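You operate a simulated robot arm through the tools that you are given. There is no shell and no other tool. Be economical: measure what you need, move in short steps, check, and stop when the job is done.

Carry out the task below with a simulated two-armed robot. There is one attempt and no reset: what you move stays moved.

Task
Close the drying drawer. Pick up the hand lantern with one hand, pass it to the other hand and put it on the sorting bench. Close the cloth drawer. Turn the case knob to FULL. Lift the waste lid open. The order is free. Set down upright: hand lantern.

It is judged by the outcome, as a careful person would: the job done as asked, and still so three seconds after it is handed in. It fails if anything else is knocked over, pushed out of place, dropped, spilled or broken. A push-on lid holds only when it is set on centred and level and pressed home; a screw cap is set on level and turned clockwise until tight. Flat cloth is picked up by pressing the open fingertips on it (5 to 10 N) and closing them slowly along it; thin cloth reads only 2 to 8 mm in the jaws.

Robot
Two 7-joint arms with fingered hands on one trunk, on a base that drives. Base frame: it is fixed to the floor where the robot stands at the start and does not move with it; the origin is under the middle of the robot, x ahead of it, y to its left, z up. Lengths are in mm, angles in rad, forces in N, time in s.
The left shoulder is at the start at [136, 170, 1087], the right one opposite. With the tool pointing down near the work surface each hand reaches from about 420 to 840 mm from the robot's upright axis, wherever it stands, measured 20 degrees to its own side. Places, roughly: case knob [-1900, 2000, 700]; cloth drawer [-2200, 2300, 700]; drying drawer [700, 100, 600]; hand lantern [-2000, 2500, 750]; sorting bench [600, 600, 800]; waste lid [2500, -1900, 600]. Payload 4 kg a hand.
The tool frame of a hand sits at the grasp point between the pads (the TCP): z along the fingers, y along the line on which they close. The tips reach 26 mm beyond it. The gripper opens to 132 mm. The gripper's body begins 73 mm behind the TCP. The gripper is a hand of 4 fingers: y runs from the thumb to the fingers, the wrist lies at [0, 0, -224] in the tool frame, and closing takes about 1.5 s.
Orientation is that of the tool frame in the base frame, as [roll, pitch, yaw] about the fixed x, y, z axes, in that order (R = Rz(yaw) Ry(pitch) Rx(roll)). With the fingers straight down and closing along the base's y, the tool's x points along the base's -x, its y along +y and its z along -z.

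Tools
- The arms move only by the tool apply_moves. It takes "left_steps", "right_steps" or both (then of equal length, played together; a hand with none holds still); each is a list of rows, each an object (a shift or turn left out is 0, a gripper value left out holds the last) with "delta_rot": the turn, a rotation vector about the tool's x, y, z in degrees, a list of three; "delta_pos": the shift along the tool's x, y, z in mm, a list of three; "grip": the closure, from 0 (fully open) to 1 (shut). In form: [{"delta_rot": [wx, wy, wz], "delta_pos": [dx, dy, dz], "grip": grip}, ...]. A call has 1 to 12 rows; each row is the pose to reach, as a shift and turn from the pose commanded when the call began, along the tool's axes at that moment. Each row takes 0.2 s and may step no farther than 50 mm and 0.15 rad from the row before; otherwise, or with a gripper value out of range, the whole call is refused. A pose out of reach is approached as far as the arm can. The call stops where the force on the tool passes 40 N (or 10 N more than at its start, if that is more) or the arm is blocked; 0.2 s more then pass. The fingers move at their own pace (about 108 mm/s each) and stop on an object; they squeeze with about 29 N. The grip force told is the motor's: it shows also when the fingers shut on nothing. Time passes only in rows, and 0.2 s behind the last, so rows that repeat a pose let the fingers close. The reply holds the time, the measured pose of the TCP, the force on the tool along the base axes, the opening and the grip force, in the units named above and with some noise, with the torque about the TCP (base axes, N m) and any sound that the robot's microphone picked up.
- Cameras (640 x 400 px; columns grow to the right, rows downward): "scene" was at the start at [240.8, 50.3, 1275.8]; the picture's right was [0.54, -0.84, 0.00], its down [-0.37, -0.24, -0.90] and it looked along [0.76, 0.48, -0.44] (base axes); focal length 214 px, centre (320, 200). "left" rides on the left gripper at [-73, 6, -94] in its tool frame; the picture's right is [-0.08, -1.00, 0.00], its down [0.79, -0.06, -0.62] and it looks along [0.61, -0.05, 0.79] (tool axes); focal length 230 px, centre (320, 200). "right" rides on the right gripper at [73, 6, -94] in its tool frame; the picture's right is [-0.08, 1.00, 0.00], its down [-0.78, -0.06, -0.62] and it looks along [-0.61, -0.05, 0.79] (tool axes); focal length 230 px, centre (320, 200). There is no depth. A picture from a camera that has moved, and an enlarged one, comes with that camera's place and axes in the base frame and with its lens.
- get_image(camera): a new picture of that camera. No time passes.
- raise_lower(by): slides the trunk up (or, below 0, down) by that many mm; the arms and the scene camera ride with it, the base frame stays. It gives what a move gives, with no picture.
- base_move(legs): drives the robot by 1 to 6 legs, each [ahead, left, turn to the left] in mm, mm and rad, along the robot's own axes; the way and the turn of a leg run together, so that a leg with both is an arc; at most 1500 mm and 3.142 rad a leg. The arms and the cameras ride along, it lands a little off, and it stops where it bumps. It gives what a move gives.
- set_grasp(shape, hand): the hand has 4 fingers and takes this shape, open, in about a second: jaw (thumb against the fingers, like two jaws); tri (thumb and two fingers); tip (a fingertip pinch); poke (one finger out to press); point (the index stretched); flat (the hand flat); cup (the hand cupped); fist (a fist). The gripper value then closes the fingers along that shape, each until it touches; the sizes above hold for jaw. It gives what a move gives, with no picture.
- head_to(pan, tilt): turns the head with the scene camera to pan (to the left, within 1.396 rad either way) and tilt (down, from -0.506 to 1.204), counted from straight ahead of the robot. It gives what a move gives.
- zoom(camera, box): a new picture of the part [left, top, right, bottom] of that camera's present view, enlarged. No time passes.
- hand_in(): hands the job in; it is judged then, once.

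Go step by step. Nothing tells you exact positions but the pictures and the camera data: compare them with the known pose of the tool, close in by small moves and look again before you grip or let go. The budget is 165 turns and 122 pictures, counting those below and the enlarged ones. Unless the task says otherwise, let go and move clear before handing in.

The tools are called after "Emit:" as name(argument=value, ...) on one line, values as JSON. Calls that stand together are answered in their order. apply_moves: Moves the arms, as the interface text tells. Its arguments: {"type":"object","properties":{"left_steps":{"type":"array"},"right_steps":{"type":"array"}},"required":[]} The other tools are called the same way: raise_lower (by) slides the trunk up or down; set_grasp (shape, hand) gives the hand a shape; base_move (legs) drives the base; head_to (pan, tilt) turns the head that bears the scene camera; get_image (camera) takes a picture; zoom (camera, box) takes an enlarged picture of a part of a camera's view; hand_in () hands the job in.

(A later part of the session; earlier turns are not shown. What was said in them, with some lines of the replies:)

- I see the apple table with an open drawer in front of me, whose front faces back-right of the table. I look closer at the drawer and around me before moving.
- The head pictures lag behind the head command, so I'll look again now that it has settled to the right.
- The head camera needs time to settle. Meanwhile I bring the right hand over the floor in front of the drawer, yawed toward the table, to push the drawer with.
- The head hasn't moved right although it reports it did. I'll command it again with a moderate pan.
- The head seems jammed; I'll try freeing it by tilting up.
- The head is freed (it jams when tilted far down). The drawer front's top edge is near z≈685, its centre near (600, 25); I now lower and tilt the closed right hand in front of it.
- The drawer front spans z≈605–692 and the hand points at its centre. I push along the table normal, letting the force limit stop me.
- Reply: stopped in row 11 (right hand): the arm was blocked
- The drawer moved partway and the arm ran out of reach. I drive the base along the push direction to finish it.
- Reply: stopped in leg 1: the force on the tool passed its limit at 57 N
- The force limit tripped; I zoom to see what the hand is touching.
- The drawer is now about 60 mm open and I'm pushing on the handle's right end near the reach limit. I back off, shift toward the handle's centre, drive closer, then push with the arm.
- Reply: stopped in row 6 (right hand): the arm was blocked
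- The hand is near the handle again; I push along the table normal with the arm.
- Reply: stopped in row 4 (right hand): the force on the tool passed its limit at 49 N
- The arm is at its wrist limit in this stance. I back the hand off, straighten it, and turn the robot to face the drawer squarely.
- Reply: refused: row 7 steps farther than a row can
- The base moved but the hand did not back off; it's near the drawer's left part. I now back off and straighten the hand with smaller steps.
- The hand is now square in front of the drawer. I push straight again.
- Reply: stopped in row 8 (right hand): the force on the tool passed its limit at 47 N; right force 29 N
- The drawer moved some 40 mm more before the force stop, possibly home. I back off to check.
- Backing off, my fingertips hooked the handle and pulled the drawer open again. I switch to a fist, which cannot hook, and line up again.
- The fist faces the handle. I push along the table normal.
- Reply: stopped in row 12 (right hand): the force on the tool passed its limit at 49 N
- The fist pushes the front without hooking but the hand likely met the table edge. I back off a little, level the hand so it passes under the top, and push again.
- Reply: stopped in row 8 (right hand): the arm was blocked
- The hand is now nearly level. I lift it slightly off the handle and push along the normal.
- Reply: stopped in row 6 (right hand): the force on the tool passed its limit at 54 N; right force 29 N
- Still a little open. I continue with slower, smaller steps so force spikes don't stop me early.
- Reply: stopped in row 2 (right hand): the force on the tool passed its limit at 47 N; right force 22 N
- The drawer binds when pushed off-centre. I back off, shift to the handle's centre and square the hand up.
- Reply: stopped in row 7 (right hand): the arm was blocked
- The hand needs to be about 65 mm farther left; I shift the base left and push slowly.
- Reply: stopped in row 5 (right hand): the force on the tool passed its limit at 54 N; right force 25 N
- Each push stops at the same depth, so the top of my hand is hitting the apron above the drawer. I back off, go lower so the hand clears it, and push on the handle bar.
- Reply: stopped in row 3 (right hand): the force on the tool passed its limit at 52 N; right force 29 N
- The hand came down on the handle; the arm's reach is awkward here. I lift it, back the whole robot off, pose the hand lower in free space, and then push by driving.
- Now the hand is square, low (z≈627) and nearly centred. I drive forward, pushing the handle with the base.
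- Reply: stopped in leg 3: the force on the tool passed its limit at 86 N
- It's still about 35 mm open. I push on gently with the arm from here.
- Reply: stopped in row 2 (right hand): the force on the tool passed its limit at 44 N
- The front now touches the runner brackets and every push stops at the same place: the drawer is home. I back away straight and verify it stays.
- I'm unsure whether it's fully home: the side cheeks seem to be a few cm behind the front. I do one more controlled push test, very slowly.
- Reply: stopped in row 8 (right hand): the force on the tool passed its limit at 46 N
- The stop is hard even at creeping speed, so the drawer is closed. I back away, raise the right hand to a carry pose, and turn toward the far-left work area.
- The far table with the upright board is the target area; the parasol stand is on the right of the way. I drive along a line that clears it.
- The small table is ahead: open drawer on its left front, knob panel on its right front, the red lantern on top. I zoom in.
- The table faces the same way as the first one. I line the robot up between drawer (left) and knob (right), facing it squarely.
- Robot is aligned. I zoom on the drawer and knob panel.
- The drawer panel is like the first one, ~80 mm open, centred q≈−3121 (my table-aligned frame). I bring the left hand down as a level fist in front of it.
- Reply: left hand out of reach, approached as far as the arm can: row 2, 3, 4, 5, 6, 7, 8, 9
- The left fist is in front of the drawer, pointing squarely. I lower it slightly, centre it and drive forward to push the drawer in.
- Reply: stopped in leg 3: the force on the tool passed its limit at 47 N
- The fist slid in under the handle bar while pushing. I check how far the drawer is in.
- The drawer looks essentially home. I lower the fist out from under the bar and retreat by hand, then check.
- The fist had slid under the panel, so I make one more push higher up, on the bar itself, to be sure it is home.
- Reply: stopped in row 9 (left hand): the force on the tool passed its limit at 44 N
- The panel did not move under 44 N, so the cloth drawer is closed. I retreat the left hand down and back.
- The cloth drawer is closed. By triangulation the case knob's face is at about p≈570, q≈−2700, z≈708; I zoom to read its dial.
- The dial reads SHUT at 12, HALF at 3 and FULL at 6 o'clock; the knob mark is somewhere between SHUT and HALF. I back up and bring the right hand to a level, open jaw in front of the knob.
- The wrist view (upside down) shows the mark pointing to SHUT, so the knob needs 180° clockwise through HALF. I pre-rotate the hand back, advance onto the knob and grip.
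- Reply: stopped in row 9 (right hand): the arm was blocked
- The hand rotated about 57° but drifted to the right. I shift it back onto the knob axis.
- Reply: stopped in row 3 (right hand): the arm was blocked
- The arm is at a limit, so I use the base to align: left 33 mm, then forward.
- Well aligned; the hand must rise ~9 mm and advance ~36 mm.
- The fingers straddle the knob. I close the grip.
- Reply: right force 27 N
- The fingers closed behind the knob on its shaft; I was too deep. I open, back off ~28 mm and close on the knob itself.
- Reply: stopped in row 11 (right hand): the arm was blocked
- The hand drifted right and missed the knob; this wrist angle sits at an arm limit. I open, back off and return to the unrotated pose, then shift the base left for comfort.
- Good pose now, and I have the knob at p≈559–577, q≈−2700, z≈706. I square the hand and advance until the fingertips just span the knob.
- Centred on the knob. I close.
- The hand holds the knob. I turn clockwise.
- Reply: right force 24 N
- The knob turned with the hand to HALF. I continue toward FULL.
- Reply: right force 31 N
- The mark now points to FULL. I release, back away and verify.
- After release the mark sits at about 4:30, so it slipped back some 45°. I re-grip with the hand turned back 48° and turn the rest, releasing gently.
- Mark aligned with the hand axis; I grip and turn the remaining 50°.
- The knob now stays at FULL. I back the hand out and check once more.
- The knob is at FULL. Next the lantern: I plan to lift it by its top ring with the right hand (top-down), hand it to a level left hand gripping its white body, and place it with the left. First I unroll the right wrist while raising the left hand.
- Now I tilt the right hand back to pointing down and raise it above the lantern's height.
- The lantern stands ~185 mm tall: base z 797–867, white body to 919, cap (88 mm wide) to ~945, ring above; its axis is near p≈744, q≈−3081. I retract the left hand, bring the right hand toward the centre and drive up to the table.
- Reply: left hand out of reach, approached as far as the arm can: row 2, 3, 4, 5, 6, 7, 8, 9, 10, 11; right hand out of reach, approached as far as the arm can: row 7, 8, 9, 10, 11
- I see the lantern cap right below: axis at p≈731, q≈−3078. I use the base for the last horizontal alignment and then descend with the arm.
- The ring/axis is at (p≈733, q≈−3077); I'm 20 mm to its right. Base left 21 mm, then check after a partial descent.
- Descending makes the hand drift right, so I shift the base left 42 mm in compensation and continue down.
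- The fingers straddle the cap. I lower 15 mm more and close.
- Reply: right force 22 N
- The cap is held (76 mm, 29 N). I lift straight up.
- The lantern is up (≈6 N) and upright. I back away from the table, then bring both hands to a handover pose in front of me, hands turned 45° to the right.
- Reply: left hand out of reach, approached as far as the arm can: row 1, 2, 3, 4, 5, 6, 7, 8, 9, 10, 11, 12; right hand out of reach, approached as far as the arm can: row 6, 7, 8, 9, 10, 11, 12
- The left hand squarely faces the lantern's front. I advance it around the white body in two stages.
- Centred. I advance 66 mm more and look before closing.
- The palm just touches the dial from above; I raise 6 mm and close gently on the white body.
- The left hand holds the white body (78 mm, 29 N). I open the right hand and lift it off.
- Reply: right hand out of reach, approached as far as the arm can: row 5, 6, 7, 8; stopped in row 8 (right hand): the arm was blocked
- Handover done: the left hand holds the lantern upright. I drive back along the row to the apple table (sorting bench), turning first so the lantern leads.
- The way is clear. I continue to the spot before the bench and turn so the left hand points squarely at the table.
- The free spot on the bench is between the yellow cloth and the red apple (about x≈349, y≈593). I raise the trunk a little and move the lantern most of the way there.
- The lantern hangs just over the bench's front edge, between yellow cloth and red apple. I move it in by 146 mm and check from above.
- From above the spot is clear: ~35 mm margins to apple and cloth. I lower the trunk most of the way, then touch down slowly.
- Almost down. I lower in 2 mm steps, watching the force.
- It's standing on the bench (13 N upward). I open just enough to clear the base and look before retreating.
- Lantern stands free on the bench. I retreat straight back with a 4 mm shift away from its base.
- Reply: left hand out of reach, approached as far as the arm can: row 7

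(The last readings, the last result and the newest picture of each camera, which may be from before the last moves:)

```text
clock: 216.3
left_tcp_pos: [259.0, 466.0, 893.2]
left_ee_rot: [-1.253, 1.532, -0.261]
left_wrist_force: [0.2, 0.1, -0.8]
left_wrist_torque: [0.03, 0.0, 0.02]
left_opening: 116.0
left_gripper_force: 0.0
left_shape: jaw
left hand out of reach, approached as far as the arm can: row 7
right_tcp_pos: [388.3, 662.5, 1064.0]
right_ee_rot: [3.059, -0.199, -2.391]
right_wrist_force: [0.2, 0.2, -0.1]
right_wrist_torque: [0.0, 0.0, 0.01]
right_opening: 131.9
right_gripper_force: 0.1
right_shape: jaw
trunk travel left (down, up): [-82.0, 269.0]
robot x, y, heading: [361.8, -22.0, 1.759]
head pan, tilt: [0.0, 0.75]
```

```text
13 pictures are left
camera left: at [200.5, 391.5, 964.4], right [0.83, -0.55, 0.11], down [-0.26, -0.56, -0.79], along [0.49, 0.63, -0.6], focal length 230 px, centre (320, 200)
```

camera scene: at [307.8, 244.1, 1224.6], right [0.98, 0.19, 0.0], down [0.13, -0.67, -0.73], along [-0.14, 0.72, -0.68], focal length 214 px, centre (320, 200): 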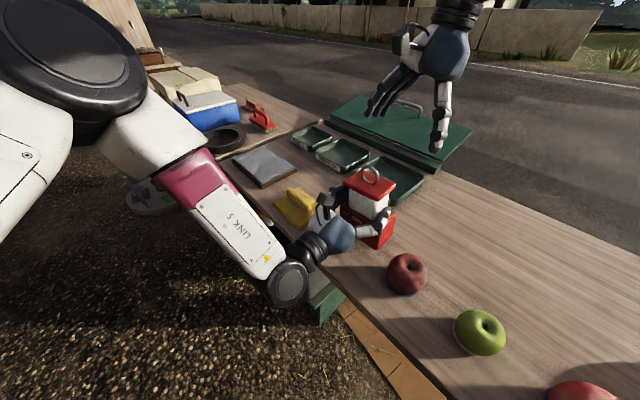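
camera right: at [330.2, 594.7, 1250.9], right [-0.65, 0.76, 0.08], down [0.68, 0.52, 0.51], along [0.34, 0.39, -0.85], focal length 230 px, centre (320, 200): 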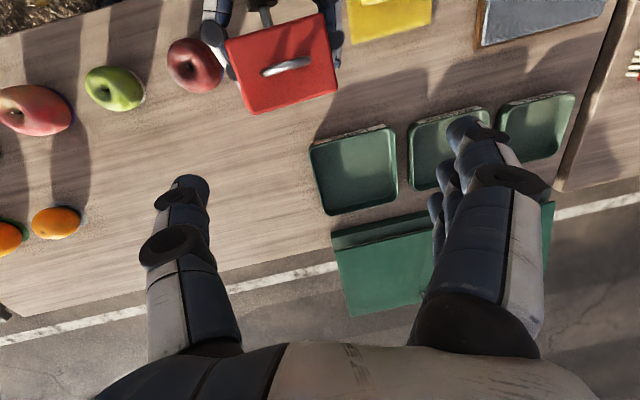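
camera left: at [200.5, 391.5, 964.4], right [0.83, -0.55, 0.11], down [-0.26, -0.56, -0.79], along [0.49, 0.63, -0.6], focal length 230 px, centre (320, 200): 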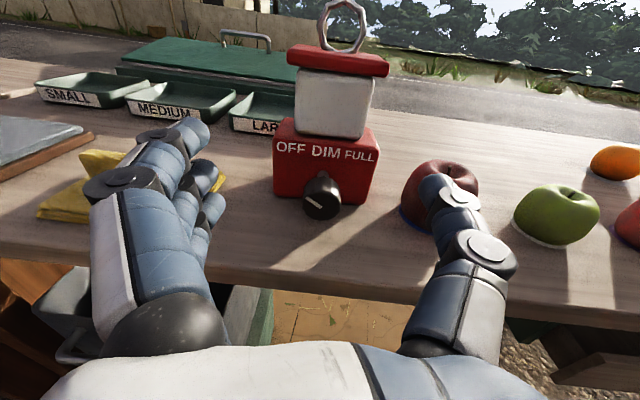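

The lantern stands upright on the bench and nothing else moved. I back away and head for the waste bin area.

Emit:
base_move(legs=[[-344, 362, 0], [0, 0, -2.55], [900, 0, 0]])

Emit:
head_to(pan=0.35, tilt=0.4)

Emit:
get_image(camera="scene")

```text
clock: 230.5
left_tcp_pos: [989.5, -1462.0, 892.8]
left_ee_rot: [-1.252, 1.533, -2.875]
left_wrist_force: [-0.1, 0.1, -0.1]
left_wrist_torque: [0.01, -0.03, -0.01]
left_opening: 115.8
left_gripper_force: 0.1
left_shape: jaw
right_tcp_pos: [978.4, -1694.3, 1064.2]
right_ee_rot: [3.058, -0.199, 1.282]
right_wrist_force: [-0.3, 0.2, -1.0]
right_wrist_torque: [-0.01, 0.0, 0.01]
right_opening: 131.8
right_gripper_force: 0.1
right_shape: jaw
trunk travel left (down, up): [-82.0, 269.0]
robot x, y, heading: [658.1, -1092.0, -0.85]
head pan, tilt: [0.0, 0.75]
```

```text
clock: 231.3
left_tcp_pos: [990.9, -1460.9, 892.2]
left_ee_rot: [-1.249, 1.533, -2.872]
left_wrist_force: [0.3, -0.1, 1.0]
left_wrist_torque: [0.0, -0.01, -0.03]
left_opening: 116.2
left_gripper_force: 0.1
left_shape: jaw
right_tcp_pos: [975.2, -1697.2, 1064.1]
right_ee_rot: [3.054, -0.205, 1.277]
right_wrist_force: [0.3, -0.5, -0.2]
right_wrist_torque: [-0.01, 0.0, -0.01]
right_opening: 131.7
right_gripper_force: 0.0
right_shape: jaw
trunk travel left (down, up): [-82.0, 269.0]
robot x, y, heading: [662.3, -1095.8, -0.854]
head pan, tilt: [0.351, 0.4]
```

```text
12 pictures are left
camera scene: at [864.2, -1276.1, 1255.0], right [-0.48, -0.88, 0.0], down [-0.34, 0.19, -0.92], along [0.81, -0.44, -0.39], focal length 214 px, centre (320, 200)
```

scene: 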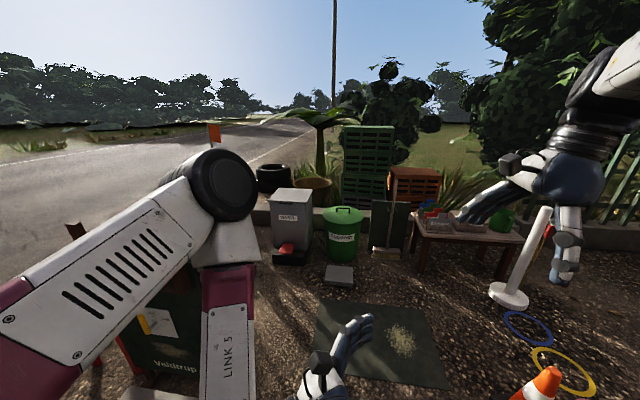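

A grey bin (probably "WASTE") stands left of the green compost bin. I zoom in.

Emit:
zoom(camera="scene", box=[240, 170, 400, 290])

```text
3.33 times, centred on (320, 230) of scene
camera zoom: at [864.2, -1276.1, 1255.0], right [-0.48, -0.88, 0.0], down [-0.34, 0.19, -0.92], along [0.81, -0.44, -0.39], focal length 715 px, centre (320, 100)
```

zoom: 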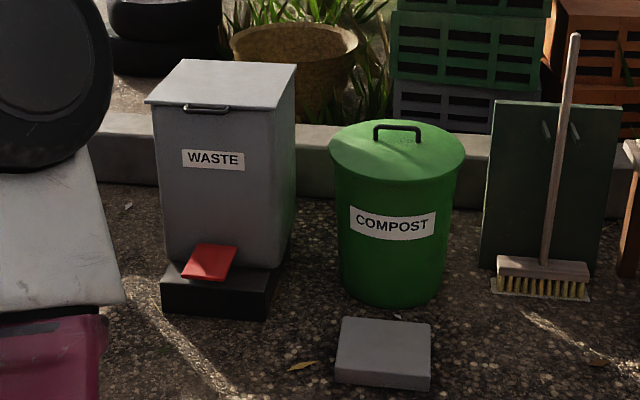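

The waste bin's lid is level at z≈575, front edge centre near (2366, −1795), facing back along the furniture row. I drive through the gap between the sign board and the mat to stand in front of it.

Emit:
base_move(legs=[[0, 0, 0.232], [360, 130, 0], [360, 0, 0], [290, 60, 0]])

Emit:
head_to(pan=0.15, tilt=0.75)

Emit:
get_image(camera="scene")

```text
clock: 238.1
left_tcp_pos: [1997.2, -1806.8, 892.9]
left_ee_rot: [-1.257, 1.533, -2.645]
left_wrist_force: [-0.6, 0.8, -0.7]
left_wrist_torque: [0.01, 0.01, 0.02]
left_opening: 115.9
left_gripper_force: 0.1
left_shape: jaw
right_tcp_pos: [2039.7, -2039.0, 1064.7]
right_ee_rot: [3.055, -0.206, 1.512]
right_wrist_force: [0.3, 1.0, -0.2]
right_wrist_torque: [0.01, 0.0, -0.01]
right_opening: 131.8
right_gripper_force: 0.1
right_shape: jaw
trunk travel left (down, up): [-82.0, 269.0]
robot x, y, heading: [1590.7, -1523.3, -0.611]
head pan, tilt: [0.351, 0.4]
```

```text
clock: 238.9
left_tcp_pos: [1998.5, -1807.3, 894.0]
left_ee_rot: [-1.249, 1.532, -2.639]
left_wrist_force: [-0.3, 0.3, 0.8]
left_wrist_torque: [-0.01, -0.01, 0.03]
left_opening: 116.2
left_gripper_force: 0.1
left_shape: jaw
right_tcp_pos: [2039.7, -2040.2, 1064.3]
right_ee_rot: [3.056, -0.203, 1.511]
right_wrist_force: [-0.4, -0.5, 0.1]
right_wrist_torque: [0.0, -0.01, -0.01]
right_opening: 132.1
right_gripper_force: 0.0
right_shape: jaw
trunk travel left (down, up): [-82.0, 269.0]
robot x, y, heading: [1588.0, -1524.0, -0.62]
head pan, tilt: [0.15, 0.75]
```

```text
10 pictures are left
camera scene: at [1817.4, -1669.1, 1224.1], right [-0.45, -0.89, 0.0], down [-0.61, 0.31, -0.73], along [0.65, -0.33, -0.68], focal length 214 px, centre (320, 200)
```

scene: 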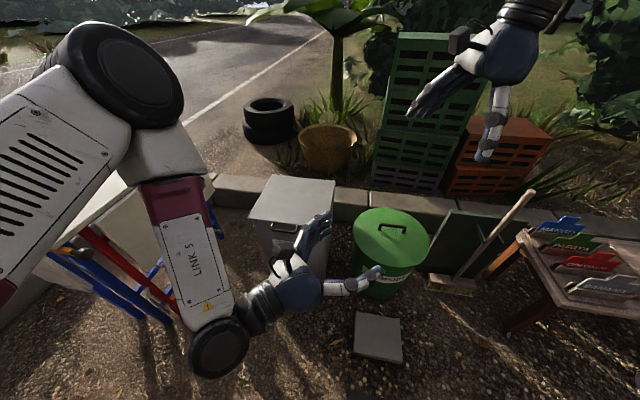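

The waste lid's front handle is at about p≈−74, q≈2968, z≈565. I bring the left hand down, closed and level, pointing at the spot just below that handle.

Emit:
apply_moves(left_steps=[{"delta_pos": [31, 21, -7], "delta_rot": [-3.7, 0, 0], "grip": 1}, {"delta_pos": [62, 42, -15], "delta_rot": [-7.3, 0, 0]}, {"delta_pos": [93, 62, -22], "delta_rot": [-11, 0, 0]}, {"delta_pos": [124, 83, -29], "delta_rot": [-14.7, 0, 0]}, {"delta_pos": [155, 104, -37], "delta_rot": [-18.3, 0, 0]}, {"delta_pos": [186, 125, -44], "delta_rot": [-22, 0, 0]}, {"delta_pos": [218, 145, -51], "delta_rot": [-25.7, 0, 0]}, {"delta_pos": [249, 166, -59], "delta_rot": [-29.3, 0, 0]}, {"delta_pos": [280, 187, -66], "delta_rot": [-33, 0, 0]}, {"delta_pos": [311, 208, -73], "delta_rot": [-36.7, 0, 0]}, {"delta_pos": [342, 228, -81], "delta_rot": [-40.3, 0, 0]}, {"delta_pos": [373, 249, -88], "delta_rot": [-44, 0, 0]}])

Emit:
get_image(camera="left")

```text
clock: 241.5
left_tcp_pos: [2213.3, -1681.7, 509.3]
left_ee_rot: [-2.03, 1.533, -2.649]
left_wrist_force: [0.8, -0.3, -0.7]
left_wrist_torque: [-0.01, 0.02, -0.04]
left_opening: 0.2
left_gripper_force: 28.7
left_shape: jaw
right_tcp_pos: [2039.7, -2041.1, 1064.6]
right_ee_rot: [3.055, -0.204, 1.509]
right_wrist_force: [0.4, -0.5, -0.4]
right_wrist_torque: [-0.03, 0.01, -0.02]
right_opening: 132.0
right_gripper_force: 0.0
right_shape: jaw
trunk travel left (down, up): [-82.0, 269.0]
robot x, y, heading: [1589.6, -1527.6, -0.618]
head pan, tilt: [0.15, 0.75]
```

```text
9 pictures are left
camera left: at [2143.1, -1621.1, 584.0], right [-0.57, -0.81, 0.11], down [-0.56, 0.29, -0.77], along [0.59, -0.51, -0.63], focal length 230 px, centre (320, 200)
```

left: 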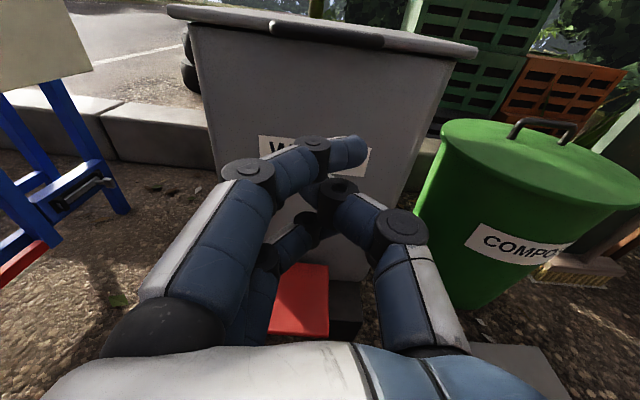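

The hand points right under the handle bar (z≈569). I drive forward so the fingertips go beneath it.

Emit:
base_move(legs=[[172, 0, 0]])

Emit:
get_image(camera="left")

```text
clock: 243.0
left_tcp_pos: [2352.0, -1780.9, 510.3]
left_ee_rot: [-2.035, 1.531, -2.655]
left_wrist_force: [1.2, 0.3, -0.4]
left_wrist_torque: [0.02, -0.02, 0.02]
left_opening: 0.0
left_gripper_force: 28.9
left_shape: jaw
right_tcp_pos: [2178.5, -2139.6, 1065.1]
right_ee_rot: [3.054, -0.205, 1.51]
right_wrist_force: [-0.2, -0.8, 0.5]
right_wrist_torque: [0.01, 0.02, 0.0]
right_opening: 132.0
right_gripper_force: 0.1
right_shape: jaw
trunk travel left (down, up): [-82.0, 269.0]
robot x, y, heading: [1725.0, -1626.9, -0.615]
head pan, tilt: [0.15, 0.75]
```

```text
8 pictures are left
camera left: at [2281.6, -1720.5, 584.3], right [-0.58, -0.81, 0.11], down [-0.56, 0.29, -0.77], along [0.59, -0.51, -0.63], focal length 230 px, centre (320, 200)
```

left: 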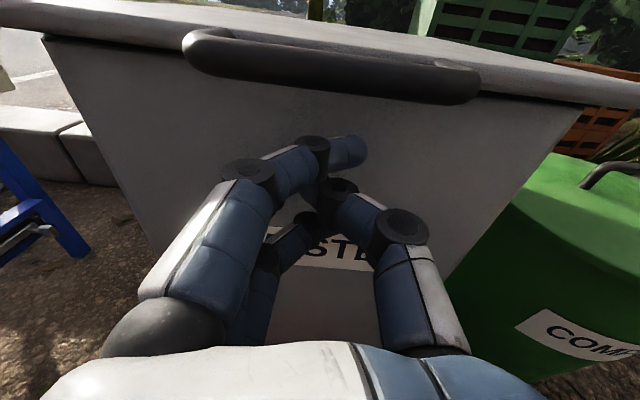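

The fingertips are under the bar. I lift along the lid's arc: first straight up, then up and forward.

Emit:
apply_moves(left_steps=[{"delta_pos": [-25, 0, 0]}, {"delta_pos": [-55, 0, 0]}, {"delta_pos": [-85, 0, 0]}, {"delta_pos": [-115, 0, 4]}, {"delta_pos": [-145, 0, 14]}, {"delta_pos": [-170, 0, 32]}, {"delta_pos": [-195, 0, 56]}, {"delta_pos": [-222, 0, 76]}, {"delta_pos": [-250, 0, 98]}, {"delta_pos": [-272, 0, 122]}, {"delta_pos": [-292, 0, 146]}, {"delta_pos": [-305, 0, 165]}])

Emit:
get_image(camera="scene")

```text
clock: 245.6
left_tcp_pos: [2496.5, -1867.1, 815.0]
left_ee_rot: [-2.045, 1.53, -2.665]
left_wrist_force: [-0.1, 0.5, -0.6]
left_wrist_torque: [0.01, -0.02, -0.03]
left_opening: 0.1
left_gripper_force: 28.6
left_shape: jaw
right_tcp_pos: [2177.5, -2139.4, 1063.8]
right_ee_rot: [3.055, -0.204, 1.509]
right_wrist_force: [0.6, -0.1, 0.2]
right_wrist_torque: [0.0, -0.01, 0.02]
right_opening: 131.7
right_gripper_force: 0.1
right_shape: jaw
trunk travel left (down, up): [-82.0, 269.0]
robot x, y, heading: [1728.8, -1623.3, -0.619]
head pan, tilt: [0.15, 0.75]
```

```text
7 pictures are left
camera scene: at [1956.1, -1768.0, 1224.0], right [-0.45, -0.89, 0.0], down [-0.61, 0.31, -0.73], along [0.65, -0.33, -0.68], focal length 214 px, centre (320, 200)
```

scene: 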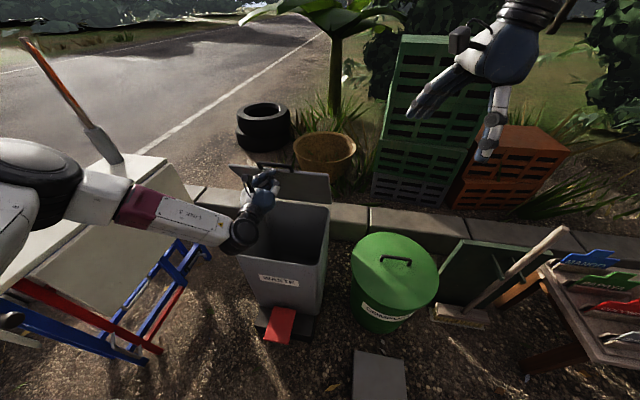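

The lid has swung open and the hand feels no load. I zoom to judge its angle.

Emit:
zoom(camera="scene", box=[200, 130, 360, 260])

```text
3.08 times, centred on (280, 195) of scene
camera zoom: at [1956.1, -1768.0, 1224.0], right [-0.45, -0.89, 0.0], down [-0.61, 0.31, -0.73], along [0.65, -0.33, -0.68], focal length 660 px, centre (443, 215)
```

zoom: 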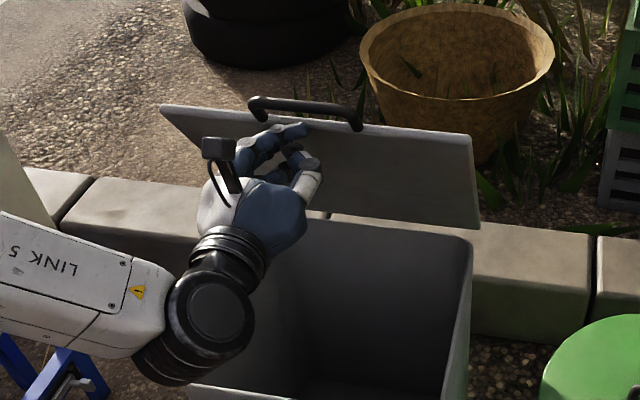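

The lid is at roughly 60°, resting near my fingertips. I push on along the arc past vertical: arm up and forward a bit, then drive forward.

Emit:
apply_moves(left_steps=[{"delta_pos": [-16, 0, 22]}, {"delta_pos": [-30, 0, 46]}, {"delta_pos": [-40, 0, 70]}, {"delta_pos": [-46, 0, 90]}])

Emit:
base_move(legs=[[130, 0, 0]])

Emit:
zoom(camera="scene", box=[160, 110, 400, 290])

```text
clock: 246.6
left_tcp_pos: [2570.4, -1921.2, 856.8]
left_ee_rot: [-2.027, 1.532, -2.648]
left_wrist_force: [0.6, 0.0, -0.7]
left_wrist_torque: [0.0, 0.01, -0.02]
left_opening: 0.0
left_gripper_force: 29.2
left_shape: jaw
right_tcp_pos: [2177.2, -2140.3, 1064.2]
right_ee_rot: [3.055, -0.205, 1.509]
right_wrist_force: [-0.1, 0.7, 0.5]
right_wrist_torque: [0.0, 0.0, -0.03]
right_opening: 131.8
right_gripper_force: 0.1
right_shape: jaw
trunk travel left (down, up): [-82.0, 269.0]
robot x, y, heading: [1730.7, -1621.4, -0.616]
head pan, tilt: [0.15, 0.75]
```

```text
clock: 247.4
left_tcp_pos: [2576.6, -1924.7, 851.5]
left_ee_rot: [-2.272, 1.528, -2.896]
left_wrist_force: [-19.6, 12.5, -0.9]
left_wrist_torque: [-0.05, -0.05, 0.28]
left_opening: 0.0
left_gripper_force: 29.4
left_shape: jaw
right_tcp_pos: [2188.0, -2145.1, 1065.5]
right_ee_rot: [3.05, -0.203, 1.511]
right_wrist_force: [-0.2, 0.7, -0.5]
right_wrist_torque: [-0.01, -0.01, 0.04]
right_opening: 131.9
right_gripper_force: 0.0
right_shape: jaw
trunk travel left (down, up): [-82.0, 269.0]
robot x, y, heading: [1744.0, -1630.3, -0.618]
head pan, tilt: [0.15, 0.75]
stopped in leg 1: the force on the tool passed its limit at 64 N (the readings are from after the stop); the commanded pose is now the measured one
```

```text
2.22 times, centred on (280, 200) of scene
camera zoom: at [1966.1, -1774.3, 1224.6], right [-0.45, -0.89, 0.0], down [-0.61, 0.31, -0.73], along [0.65, -0.33, -0.68], focal length 477 px, centre (409, 200)
```

zoom: 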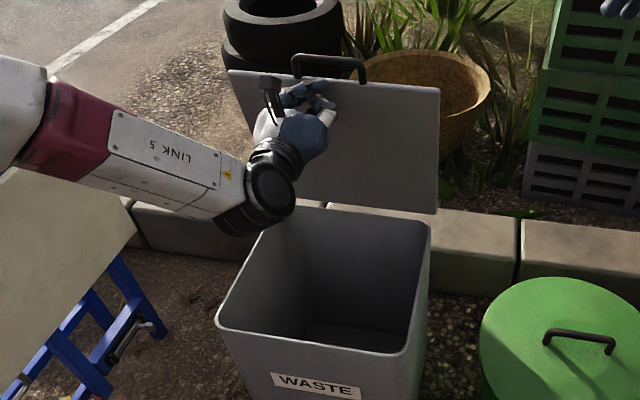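

The lid reached a hard stop, about upright. I retreat the hand straight back and check that it stays open.

Emit:
apply_moves(left_steps=[{"delta_pos": [0, 0, -15]}, {"delta_pos": [-4, 0, -40]}, {"delta_pos": [-10, 0, -80]}, {"delta_pos": [-20, 0, -120]}, {"delta_pos": [-30, 0, -160]}, {"delta_pos": [-40, 0, -200]}, {"delta_pos": [-40, 0, -230]}])

Emit:
base_move(legs=[[-200, -20, 0]])

Emit:
get_image(camera="scene")

```text
clock: 249.0
left_tcp_pos: [2394.1, -1790.6, 896.8]
left_ee_rot: [-2.238, 1.528, -2.859]
left_wrist_force: [-0.4, -0.2, 0.1]
left_wrist_torque: [-0.02, -0.02, 0.03]
left_opening: 0.1
left_gripper_force: 29.9
left_shape: jaw
right_tcp_pos: [2189.6, -2148.1, 1063.7]
right_ee_rot: [3.052, -0.205, 1.51]
right_wrist_force: [0.0, 0.0, 0.4]
right_wrist_torque: [-0.01, -0.05, -0.01]
right_opening: 131.9
right_gripper_force: 0.1
right_shape: jaw
trunk travel left (down, up): [-82.0, 269.0]
robot x, y, heading: [1740.3, -1629.2, -0.615]
head pan, tilt: [0.15, 0.75]
```

```text
clock: 250.6
left_tcp_pos: [2222.5, -1690.7, 896.2]
left_ee_rot: [-2.236, 1.528, -2.851]
left_wrist_force: [-0.1, 0.3, 0.2]
left_wrist_torque: [0.03, 0.02, -0.01]
left_opening: 0.0
left_gripper_force: 28.6
left_shape: jaw
right_tcp_pos: [2019.4, -2047.2, 1064.7]
right_ee_rot: [3.053, -0.204, 1.516]
right_wrist_force: [-0.2, 0.2, -0.5]
right_wrist_torque: [-0.04, -0.02, -0.01]
right_opening: 131.7
right_gripper_force: 0.0
right_shape: jaw
trunk travel left (down, up): [-82.0, 269.0]
robot x, y, heading: [1566.2, -1537.1, -0.613]
head pan, tilt: [0.15, 0.75]
```

```text
4 pictures are left
camera scene: at [1796.2, -1677.9, 1224.1], right [-0.44, -0.9, 0.0], down [-0.61, 0.3, -0.73], along [0.66, -0.33, -0.68], focal length 214 px, centre (320, 200)
```

scene: 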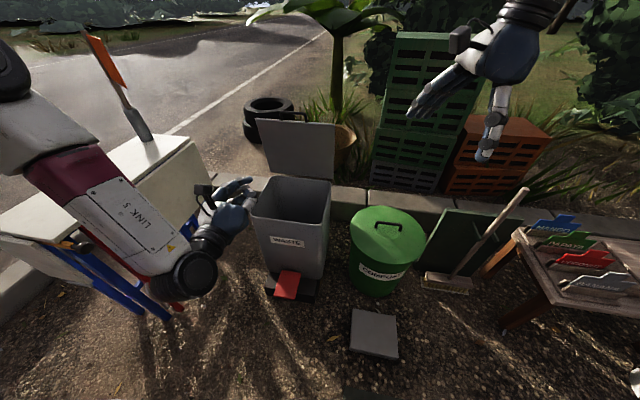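

The lid stays open. Before handing in I want to double-check the drying drawer from the side, as its closing depth was uncertain, so I back along the row to view it.

Emit:
base_move(legs=[[-350, -40, 0], [-700, 0, 0], [-400, 0, 0], [-1000, 230, 0], [-360, 230, 0]])

Emit:
raise_lower(by=-75)

Emit:
head_to(pan=0.5, tilt=0.65)

Emit:
get_image(camera="scene")

```text
clock: 254.8
left_tcp_pos: [1627.6, -1319.9, 902.2]
left_ee_rot: [-1.719, 1.527, -2.34]
left_wrist_force: [0.0, -0.2, 0.2]
left_wrist_torque: [0.0, -0.03, -0.01]
left_opening: 0.0
left_gripper_force: 28.8
left_shape: jaw
right_tcp_pos: [1424.3, -1671.2, 1063.7]
right_ee_rot: [3.054, -0.207, 1.516]
right_wrist_force: [0.1, -0.7, -0.7]
right_wrist_torque: [-0.02, -0.01, -0.01]
right_opening: 131.9
right_gripper_force: 0.1
right_shape: jaw
trunk travel left (down, up): [-82.0, 269.0]
robot x, y, heading: [973.2, -1156.4, -0.609]
head pan, tilt: [0.15, 0.75]
stopped in leg 2: the force on the tool passed its limit at 128 N (the readings are from after the stop); the commanded pose is now the measured one
```

```text
clock: 255.2
left_tcp_pos: [1626.0, -1320.6, 898.9]
left_ee_rot: [-1.541, 1.526, -2.165]
left_wrist_force: [-5.7, -3.1, 8.6]
left_wrist_torque: [0.64, 1.08, 0.84]
left_opening: 0.0
left_gripper_force: 29.2
left_shape: jaw
right_tcp_pos: [1420.6, -1684.7, 1066.2]
right_ee_rot: [3.022, -0.246, 1.501]
right_wrist_force: [0.3, 0.5, 1.0]
right_wrist_torque: [-0.04, 0.01, 0.0]
right_opening: 131.9
right_gripper_force: 0.1
right_shape: jaw
trunk travel left (down, up): [-77.0, 274.0]
robot x, y, heading: [972.1, -1157.6, -0.61]
head pan, tilt: [0.15, 0.75]
stopped: the force on the tool passed its limit at 55 N (the readings are from after the stop); the commanded pose is now the measured one
```

```text
clock: 256.0
left_tcp_pos: [1627.6, -1319.2, 899.5]
left_ee_rot: [-1.544, 1.53, -2.165]
left_wrist_force: [-5.3, -4.2, 7.9]
left_wrist_torque: [0.53, 0.97, 0.9]
left_opening: 0.2
left_gripper_force: 29.5
left_shape: jaw
right_tcp_pos: [1419.3, -1685.1, 1066.5]
right_ee_rot: [3.02, -0.245, 1.501]
right_wrist_force: [1.1, -0.4, 0.8]
right_wrist_torque: [-0.01, -0.01, 0.0]
right_opening: 132.0
right_gripper_force: 0.1
right_shape: jaw
trunk travel left (down, up): [-77.0, 274.0]
robot x, y, heading: [968.1, -1161.7, -0.605]
head pan, tilt: [0.499, 0.649]
```

```text
3 pictures are left
camera scene: at [1216.6, -1278.9, 1226.7], right [-0.11, -0.99, 0.0], down [-0.6, 0.07, -0.8], along [0.79, -0.09, -0.6], focal length 214 px, centre (320, 200)
```

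scene: 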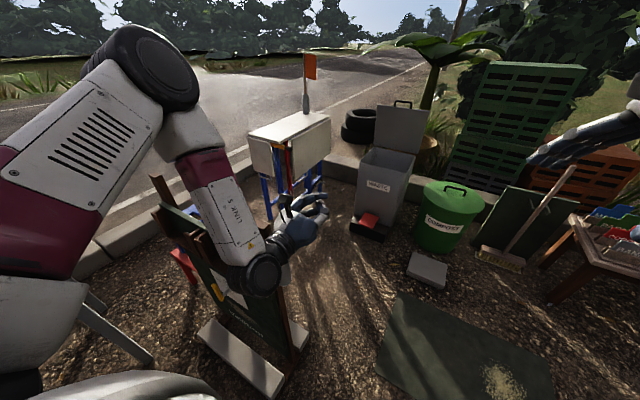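

The left hand bumped the sign board's top while reversing; the board is still standing. I raise the trunk to lift the arm clear before moving away.

Emit:
raise_lower(by=200)

Emit:
get_image(camera="scene")

```text
clock: 258.2
left_tcp_pos: [1627.9, -1318.9, 1098.8]
left_ee_rot: [-1.601, 1.527, -2.221]
left_wrist_force: [-0.2, -0.2, -0.1]
left_wrist_torque: [0.01, -0.01, -0.05]
left_opening: 0.4
left_gripper_force: 29.5
left_shape: jaw
right_tcp_pos: [1422.5, -1682.3, 1265.3]
right_ee_rot: [3.024, -0.24, 1.503]
right_wrist_force: [-0.8, 0.4, -1.4]
right_wrist_torque: [0.03, -0.02, -0.02]
right_opening: 131.7
right_gripper_force: 0.1
right_shape: jaw
trunk travel left (down, up): [-277.0, 74.0]
robot x, y, heading: [972.8, -1161.3, -0.605]
head pan, tilt: [0.499, 0.649]
```

```text
2 pictures are left
camera scene: at [1096.0, -1193.8, 1440.5], right [-0.11, -0.99, 0.0], down [-0.6, 0.07, -0.8], along [0.79, -0.09, -0.6], focal length 214 px, centre (320, 200)
```

scene: 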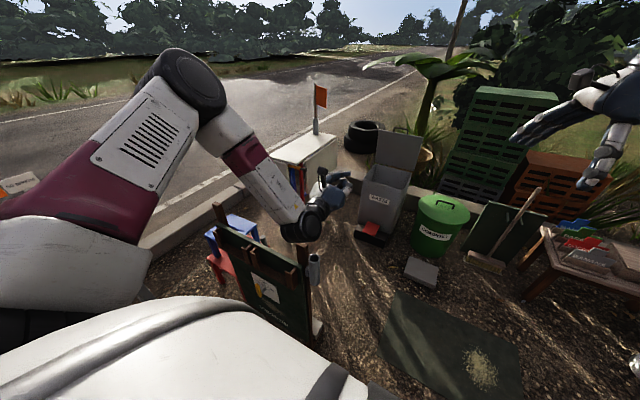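

The arm is clear and the board still stands. I continue to the viewing spot for the drying drawer.

Emit:
base_move(legs=[[-500, 0, 0], [-700, 230, 0], [-900, 240, 0]])

Emit:
raise_lower(by=-260)

Emit:
head_to(pan=0.45, tilt=0.6)

```text
clock: 269.2
left_tcp_pos: [138.5, 238.3, 1098.1]
left_ee_rot: [-1.574, 1.527, -2.181]
left_wrist_force: [-0.6, -0.1, 0.4]
left_wrist_torque: [0.01, -0.04, -0.02]
left_opening: 0.0
left_gripper_force: 28.9
left_shape: jaw
right_tcp_pos: [-63.4, -126.6, 1265.3]
right_ee_rot: [3.022, -0.241, 1.518]
right_wrist_force: [-1.2, 0.3, 0.0]
right_wrist_torque: [-0.02, -0.01, 0.02]
right_opening: 131.8
right_gripper_force: 0.0
right_shape: jaw
trunk travel left (down, up): [-277.0, 74.0]
robot x, y, heading: [-520.2, 387.8, -0.59]
head pan, tilt: [0.499, 0.649]
```

```text
clock: 271.9
left_tcp_pos: [140.0, 238.3, 819.9]
left_ee_rot: [-2.363, 1.51, -2.968]
left_wrist_force: [-0.1, 0.5, 0.4]
left_wrist_torque: [0.04, 0.02, 0.01]
left_opening: 0.0
left_gripper_force: 29.3
left_shape: jaw
right_tcp_pos: [-47.3, -165.7, 915.7]
right_ee_rot: [-3.121, -0.373, 1.427]
right_wrist_force: [0.5, 0.5, -0.2]
right_wrist_torque: [-0.02, -0.01, -0.01]
right_opening: 131.7
right_gripper_force: 0.0
right_shape: jaw
trunk travel left (down, up): [-17.0, 334.0]
robot x, y, heading: [-520.2, 387.6, -0.594]
head pan, tilt: [0.499, 0.649]
```

```text
clock: 272.5
left_tcp_pos: [139.8, 237.0, 817.4]
left_ee_rot: [-2.392, 1.508, -2.993]
left_wrist_force: [0.7, 0.1, 0.1]
left_wrist_torque: [0.01, -0.01, 0.0]
left_opening: 0.2
left_gripper_force: 28.9
left_shape: jaw
right_tcp_pos: [-46.1, -164.5, 916.4]
right_ee_rot: [-3.125, -0.373, 1.43]
right_wrist_force: [1.3, -0.1, -0.1]
right_wrist_torque: [-0.04, 0.03, -0.04]
right_opening: 132.0
right_gripper_force: 0.0
right_shape: jaw
trunk travel left (down, up): [-17.0, 334.0]
robot x, y, heading: [-515.9, 391.2, -0.593]
head pan, tilt: [0.45, 0.6]
```

The left forearm may block the view, so I shift it right and lower before using one of the last two pictures.

Emit:
apply_moves(left_steps=[{"delta_pos": [5, -35, -5]}, {"delta_pos": [10, -70, -10]}, {"delta_pos": [15, -105, -15]}, {"delta_pos": [20, -140, -20]}, {"delta_pos": [30, -175, -25]}, {"delta_pos": [40, -210, -30]}, {"delta_pos": [50, -230, -30]}])

Emit:
head_to(pan=0.65, tilt=0.55)

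Emit:
zoom(camera="scene", box=[200, 120, 440, 270])

```text
clock: 274.1
left_tcp_pos: [-15.4, 64.1, 779.4]
left_ee_rot: [-2.374, 1.508, -2.98]
left_wrist_force: [0.3, -1.2, 0.1]
left_wrist_torque: [0.02, 0.01, 0.01]
left_opening: 0.0
left_gripper_force: 29.0
left_shape: jaw
right_tcp_pos: [-45.4, -164.0, 915.1]
right_ee_rot: [-3.122, -0.372, 1.43]
right_wrist_force: [0.3, 0.5, -0.4]
right_wrist_torque: [0.02, 0.0, -0.03]
right_opening: 132.1
right_gripper_force: 0.1
right_shape: jaw
trunk travel left (down, up): [-17.0, 334.0]
robot x, y, heading: [-519.4, 390.9, -0.594]
head pan, tilt: [0.45, 0.6]
```

```text
clock: 274.8
left_tcp_pos: [-16.4, 65.1, 779.0]
left_ee_rot: [-2.374, 1.508, -2.98]
left_wrist_force: [-0.7, -0.2, -0.3]
left_wrist_torque: [-0.01, 0.01, -0.03]
left_opening: 0.2
left_gripper_force: 28.5
left_shape: jaw
right_tcp_pos: [-46.2, -164.4, 915.2]
right_ee_rot: [-3.122, -0.372, 1.426]
right_wrist_force: [0.3, -0.2, -0.4]
right_wrist_torque: [-0.01, 0.02, -0.02]
right_opening: 131.8
right_gripper_force: 0.0
right_shape: jaw
trunk travel left (down, up): [-17.0, 334.0]
robot x, y, heading: [-520.9, 392.9, -0.6]
head pan, tilt: [0.649, 0.55]
```

```text
2.67 times, centred on (320, 195) of scene
camera zoom: at [-217.3, 252.3, 1162.3], right [0.06, -1.0, 0.0], down [-0.52, -0.03, -0.85], along [0.85, 0.05, -0.52], focal length 572 px, centre (320, 213)
```

zoom: 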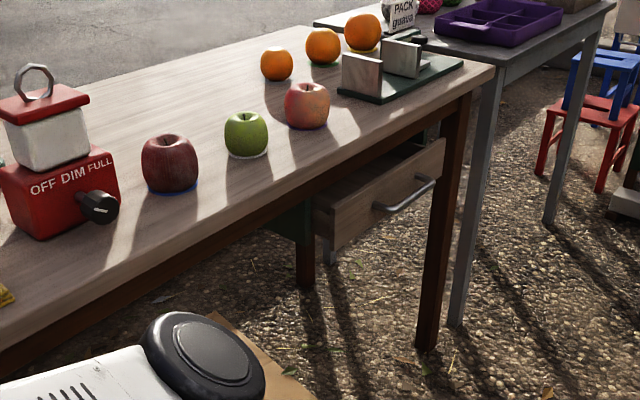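

Very useful: the lantern is fine, but the drying drawer's front stands slightly proud of the table edge — my last retreat dragged it out a little. I'll push it again with the left fist kept low, below the handle, so it can't drag. First I set up hands and drive in front of it.

Emit:
set_grasp(hand="left", shape="fist")

Emit:
apply_moves(left_steps=[{"delta_pos": [38, 0, 0], "grip": 1}, {"delta_pos": [76, 0, 0]}, {"delta_pos": [114, 0, 0]}, {"delta_pos": [152, 0, 0]}, {"delta_pos": [189, 0, 0]}, {"delta_pos": [189, 0, 0]}], right_steps=[{"delta_pos": [15, 0, -37]}, {"delta_pos": [29, 0, -74]}, {"delta_pos": [44, 0, -112]}, {"delta_pos": [58, 0, -149]}, {"delta_pos": [73, 0, -186]}, {"delta_pos": [73, 0, -186]}])

Emit:
base_move(legs=[[0, -320, 0], [1147, 0, 0], [0, 0, 1.545]])

```text
clock: 275.7
left_tcp_pos: [-16.2, 65.1, 779.8]
left_ee_rot: [-2.373, 1.508, -2.98]
left_wrist_force: [0.6, -0.6, -0.6]
left_wrist_torque: [0.03, 0.01, 0.03]
left_opening: 0.3
left_gripper_force: 0.1
left_shape: fist
right_tcp_pos: [-45.4, -163.8, 915.9]
right_ee_rot: [-3.123, -0.371, 1.427]
right_wrist_force: [-0.2, 0.1, 0.1]
right_wrist_torque: [0.01, 0.01, 0.02]
right_opening: 132.0
right_gripper_force: 0.0
right_shape: jaw
trunk travel left (down, up): [-17.0, 334.0]
robot x, y, heading: [-520.6, 387.3, -0.596]
head pan, tilt: [0.649, 0.55]
```

```text
clock: 277.1
left_tcp_pos: [-29.5, 63.7, 589.0]
left_ee_rot: [-2.383, 1.508, -2.988]
left_wrist_force: [0.3, -0.3, 0.4]
left_wrist_torque: [0.0, -0.02, 0.05]
left_opening: 0.0
left_gripper_force: 0.1
left_shape: fist
right_tcp_pos: [-10.1, -146.0, 1085.5]
right_ee_rot: [-3.1, -0.325, 1.473]
right_wrist_force: [0.5, 0.2, -0.3]
right_wrist_torque: [0.02, 0.03, 0.0]
right_opening: 132.3
right_gripper_force: 0.2
right_shape: jaw
right hand out of reach, approached as far as the arm can: row 1, 2, 3, 4, 5, 6
trunk travel left (down, up): [-17.0, 334.0]
robot x, y, heading: [-522.0, 390.1, -0.593]
head pan, tilt: [0.649, 0.55]
```

```text
clock: 289.6
left_tcp_pos: [578.9, -14.5, 588.9]
left_ee_rot: [-2.387, 1.507, -1.44]
left_wrist_force: [0.0, -0.4, -0.3]
left_wrist_torque: [-0.05, 0.01, 0.02]
left_opening: 0.0
left_gripper_force: 0.0
left_shape: fist
right_tcp_pos: [790.9, -0.9, 1085.6]
right_ee_rot: [-3.102, -0.328, 3.023]
right_wrist_force: [-0.2, 0.2, 0.3]
right_wrist_torque: [0.03, 0.0, 0.02]
right_opening: 132.1
right_gripper_force: 0.0
right_shape: jaw
trunk travel left (down, up): [-17.0, 334.0]
robot x, y, heading: [243.3, -497.9, 0.961]
head pan, tilt: [0.649, 0.55]
```

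The left fist is square, centred (q≈479) and low (z≈589). I drive up close, then push slowly with the arm to the stop.

Emit:
base_move(legs=[[178, 0, 0]])

Emit:
apply_moves(left_steps=[{"delta_pos": [0, 0, 5]}, {"delta_pos": [0, 0, 10]}, {"delta_pos": [0, 0, 16]}, {"delta_pos": [0, 0, 22]}, {"delta_pos": [0, 0, 28]}, {"delta_pos": [0, 0, 34]}, {"delta_pos": [0, 0, 40]}, {"delta_pos": [0, 0, 46]}, {"delta_pos": [0, 0, 52]}, {"delta_pos": [0, 0, 58]}, {"delta_pos": [0, 0, 64]}, {"delta_pos": [0, 0, 70]}])

```text
clock: 291.1
left_tcp_pos: [676.8, 128.3, 589.1]
left_ee_rot: [-2.397, 1.506, -1.444]
left_wrist_force: [0.5, 0.6, 0.7]
left_wrist_torque: [0.02, 0.0, 0.01]
left_opening: 0.4
left_gripper_force: 0.1
left_shape: fist
right_tcp_pos: [888.7, 144.1, 1084.5]
right_ee_rot: [-3.101, -0.328, 3.025]
right_wrist_force: [0.3, 0.2, 0.4]
right_wrist_torque: [-0.04, 0.03, -0.02]
right_opening: 132.0
right_gripper_force: 0.1
right_shape: jaw
trunk travel left (down, up): [-17.0, 334.0]
robot x, y, heading: [341.5, -354.5, 0.963]
head pan, tilt: [0.649, 0.55]
```

```text
clock: 293.7
left_tcp_pos: [716.5, 185.7, 586.5]
left_ee_rot: [-2.386, 1.506, -1.436]
left_wrist_force: [-0.9, -0.3, -0.7]
left_wrist_torque: [-0.01, 0.01, -0.02]
left_opening: 0.0
left_gripper_force: 0.1
left_shape: fist
right_tcp_pos: [888.2, 144.8, 1087.0]
right_ee_rot: [-3.1, -0.328, 3.026]
right_wrist_force: [-0.6, 1.0, -0.7]
right_wrist_torque: [-0.03, -0.01, 0.0]
right_opening: 131.8
right_gripper_force: 0.0
right_shape: jaw
trunk travel left (down, up): [-17.0, 334.0]
robot x, y, heading: [344.5, -353.8, 0.959]
head pan, tilt: [0.649, 0.55]
```

No contact — the fist passed under the panel. I back out, raise to z≈611 and push again.

Emit:
apply_moves(left_steps=[{"delta_pos": [0, 0, -40]}, {"delta_pos": [0, 0, -80]}, {"delta_pos": [-12, 0, -80]}, {"delta_pos": [-24, 0, -80]}, {"delta_pos": [-24, 0, -66]}, {"delta_pos": [-24, 0, -54]}, {"delta_pos": [-24, 0, -46]}, {"delta_pos": [-24, 0, -38]}, {"delta_pos": [-24, 0, -30]}, {"delta_pos": [-24, 0, -22]}, {"delta_pos": [-24, 0, -14]}, {"delta_pos": [-24, 0, -6]}])

```text
clock: 295.8
left_tcp_pos: [700.6, 152.3, 610.1]
left_ee_rot: [-2.377, 1.5, -1.442]
left_wrist_force: [-11.1, -18.6, 5.7]
left_wrist_torque: [0.07, -0.05, 0.0]
left_opening: 0.0
left_gripper_force: 0.1
left_shape: fist
right_tcp_pos: [887.3, 141.2, 1088.4]
right_ee_rot: [-3.102, -0.325, 3.027]
right_wrist_force: [0.5, 0.4, 1.2]
right_wrist_torque: [0.01, 0.02, -0.03]
right_opening: 131.8
right_gripper_force: 0.0
right_shape: jaw
trunk travel left (down, up): [-17.0, 334.0]
robot x, y, heading: [341.6, -358.0, 0.958]
head pan, tilt: [0.649, 0.55]
stopped in row 10 (left hand): the force on the tool passed its limit at 52 N (the readings are from after the stop); the commanded pose is now the measured one
```

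Same hard stop (p≈532) as before, so it is home again. I first lower the fist clear of the panel and only then retreat.

Emit:
apply_moves(left_steps=[{"delta_pos": [0, 0, -2]}, {"delta_pos": [12, 0, -2]}, {"delta_pos": [26, 0, -2]}, {"delta_pos": [34, 0, -4]}, {"delta_pos": [34, 0, -40]}, {"delta_pos": [34, 0, -80]}, {"delta_pos": [34, 0, -100]}])

Emit:
base_move(legs=[[-330, 0, 0]])

Emit:
head_to(pan=0.0, tilt=0.6)

```text
clock: 297.4
left_tcp_pos: [640.2, 73.6, 581.7]
left_ee_rot: [-2.4, 1.501, -1.463]
left_wrist_force: [0.6, 0.1, 0.2]
left_wrist_torque: [-0.01, 0.0, 0.02]
left_opening: 0.1
left_gripper_force: 0.0
left_shape: fist
right_tcp_pos: [887.5, 143.4, 1085.3]
right_ee_rot: [-3.102, -0.331, 3.028]
right_wrist_force: [0.0, 0.4, 0.4]
right_wrist_torque: [-0.02, 0.03, 0.02]
right_opening: 132.0
right_gripper_force: 0.1
right_shape: jaw
trunk travel left (down, up): [-17.0, 334.0]
robot x, y, heading: [347.3, -359.5, 0.957]
head pan, tilt: [0.649, 0.55]
```

```text
clock: 299.5
left_tcp_pos: [452.9, -191.1, 581.5]
left_ee_rot: [-2.397, 1.501, -1.449]
left_wrist_force: [-0.2, -0.1, -0.1]
left_wrist_torque: [0.01, -0.01, 0.02]
left_opening: 0.4
left_gripper_force: 0.0
left_shape: fist
right_tcp_pos: [699.0, -118.4, 1085.8]
right_ee_rot: [-3.101, -0.33, 3.037]
right_wrist_force: [0.0, 0.3, -0.1]
right_wrist_torque: [0.01, 0.0, 0.01]
right_opening: 131.7
right_gripper_force: 0.0
right_shape: jaw
trunk travel left (down, up): [-17.0, 334.0]
robot x, y, heading: [157.6, -624.3, 0.97]
head pan, tilt: [0.649, 0.55]
```

```text
clock: 300.6
left_tcp_pos: [452.4, -190.6, 581.2]
left_ee_rot: [-2.401, 1.501, -1.453]
left_wrist_force: [0.2, 0.7, -1.2]
left_wrist_torque: [0.0, 0.0, -0.01]
left_opening: 0.0
left_gripper_force: 0.1
left_shape: fist
right_tcp_pos: [698.2, -117.7, 1084.3]
right_ee_rot: [-3.1, -0.327, 3.036]
right_wrist_force: [0.1, 0.2, -0.2]
right_wrist_torque: [0.02, 0.02, 0.04]
right_opening: 131.9
right_gripper_force: 0.0
right_shape: jaw
trunk travel left (down, up): [-17.0, 334.0]
robot x, y, heading: [156.8, -622.5, 0.973]
head pan, tilt: [0.0, 0.6]
```

I use the last picture for a side view of the drawer again, from a bit closer.

Emit:
base_move(legs=[[0, 0, -1.573], [-870, 0, 0], [0, 500, 0]])

Emit:
head_to(pan=0.65, tilt=0.55)

```text
clock: 313.4
left_tcp_pos: [134.2, -20.3, 581.1]
left_ee_rot: [-2.401, 1.499, -3.014]
left_wrist_force: [-0.2, 0.9, -0.3]
left_wrist_torque: [-0.04, -0.01, -0.02]
left_opening: 0.1
left_gripper_force: 0.1
left_shape: fist
right_tcp_pos: [208.8, -265.7, 1085.9]
right_ee_rot: [-3.101, -0.329, 1.473]
right_wrist_force: [-0.4, -0.7, 0.4]
right_wrist_torque: [-0.01, -0.02, -0.03]
right_opening: 131.9
right_gripper_force: 0.0
right_shape: jaw
trunk travel left (down, up): [-17.0, 334.0]
robot x, y, heading: [-299.5, 272.1, -0.594]
head pan, tilt: [0.0, 0.6]
```

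```text
clock: 314.4
left_tcp_pos: [133.8, -18.9, 580.7]
left_ee_rot: [-2.403, 1.501, -3.016]
left_wrist_force: [1.0, -0.7, 0.8]
left_wrist_torque: [0.02, -0.06, 0.01]
left_opening: 0.0
left_gripper_force: 0.0
left_shape: fist
right_tcp_pos: [209.3, -265.3, 1085.1]
right_ee_rot: [-3.101, -0.328, 1.472]
right_wrist_force: [0.1, 0.9, -0.2]
right_wrist_torque: [0.02, 0.0, -0.03]
right_opening: 132.0
right_gripper_force: 0.1
right_shape: jaw
trunk travel left (down, up): [-17.0, 334.0]
robot x, y, heading: [-302.8, 268.9, -0.594]
head pan, tilt: [0.649, 0.55]
```

Emit:
zoom(camera="scene", box=[235, 175, 375, 262])

```text
4.57 times, centred on (305, 218) of scene
camera zoom: at [1.6, 133.7, 1162.3], right [0.06, -1.0, 0.0], down [-0.52, -0.03, -0.85], along [0.85, 0.05, -0.52], focal length 980 px, centre (389, 115)
```

zoom: 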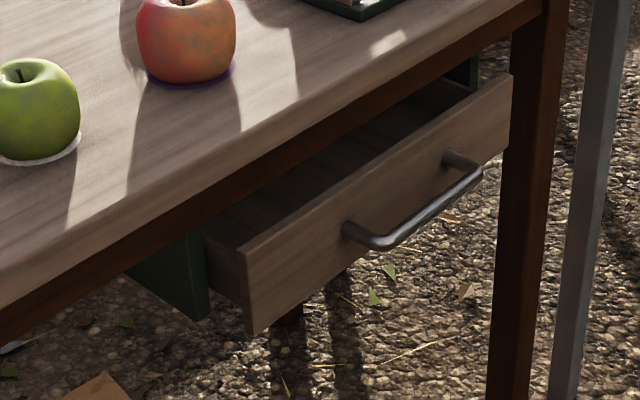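

The drying drawer's front is as far in as I could get it. It sits just behind the bench edge, at the hard stop every push ended on, and no item is in contact with my hands. I have no pictures left and nothing more to check, so I hand in.

Emit:
hand_in()

```text
The job is handed in.
```

I handed the job in, but I am not certain about the drying drawer, and I bumped the sign board once.

- **Drying drawer:** it is pushed to a firm stop that every push reached. The last picture still shows about 20 mm of the drawer's side between the green side panels and the drawer front. I judged that to be its closed position, but could not confirm it.
- **Cloth drawer:** closed. It did not move under a 44 N push.
- **Case knob:** at FULL, checked after I let go.
- **Hand lantern:** picked up with the right hand, passed to the left and standing upright on the sorting bench.
- **Waste lid:** open, and still open after I moved the hand away.
- **Sign board:** my left arm hit its top at up to 128 N while I was reversing. It stayed standing, but it may have shifted slightly.
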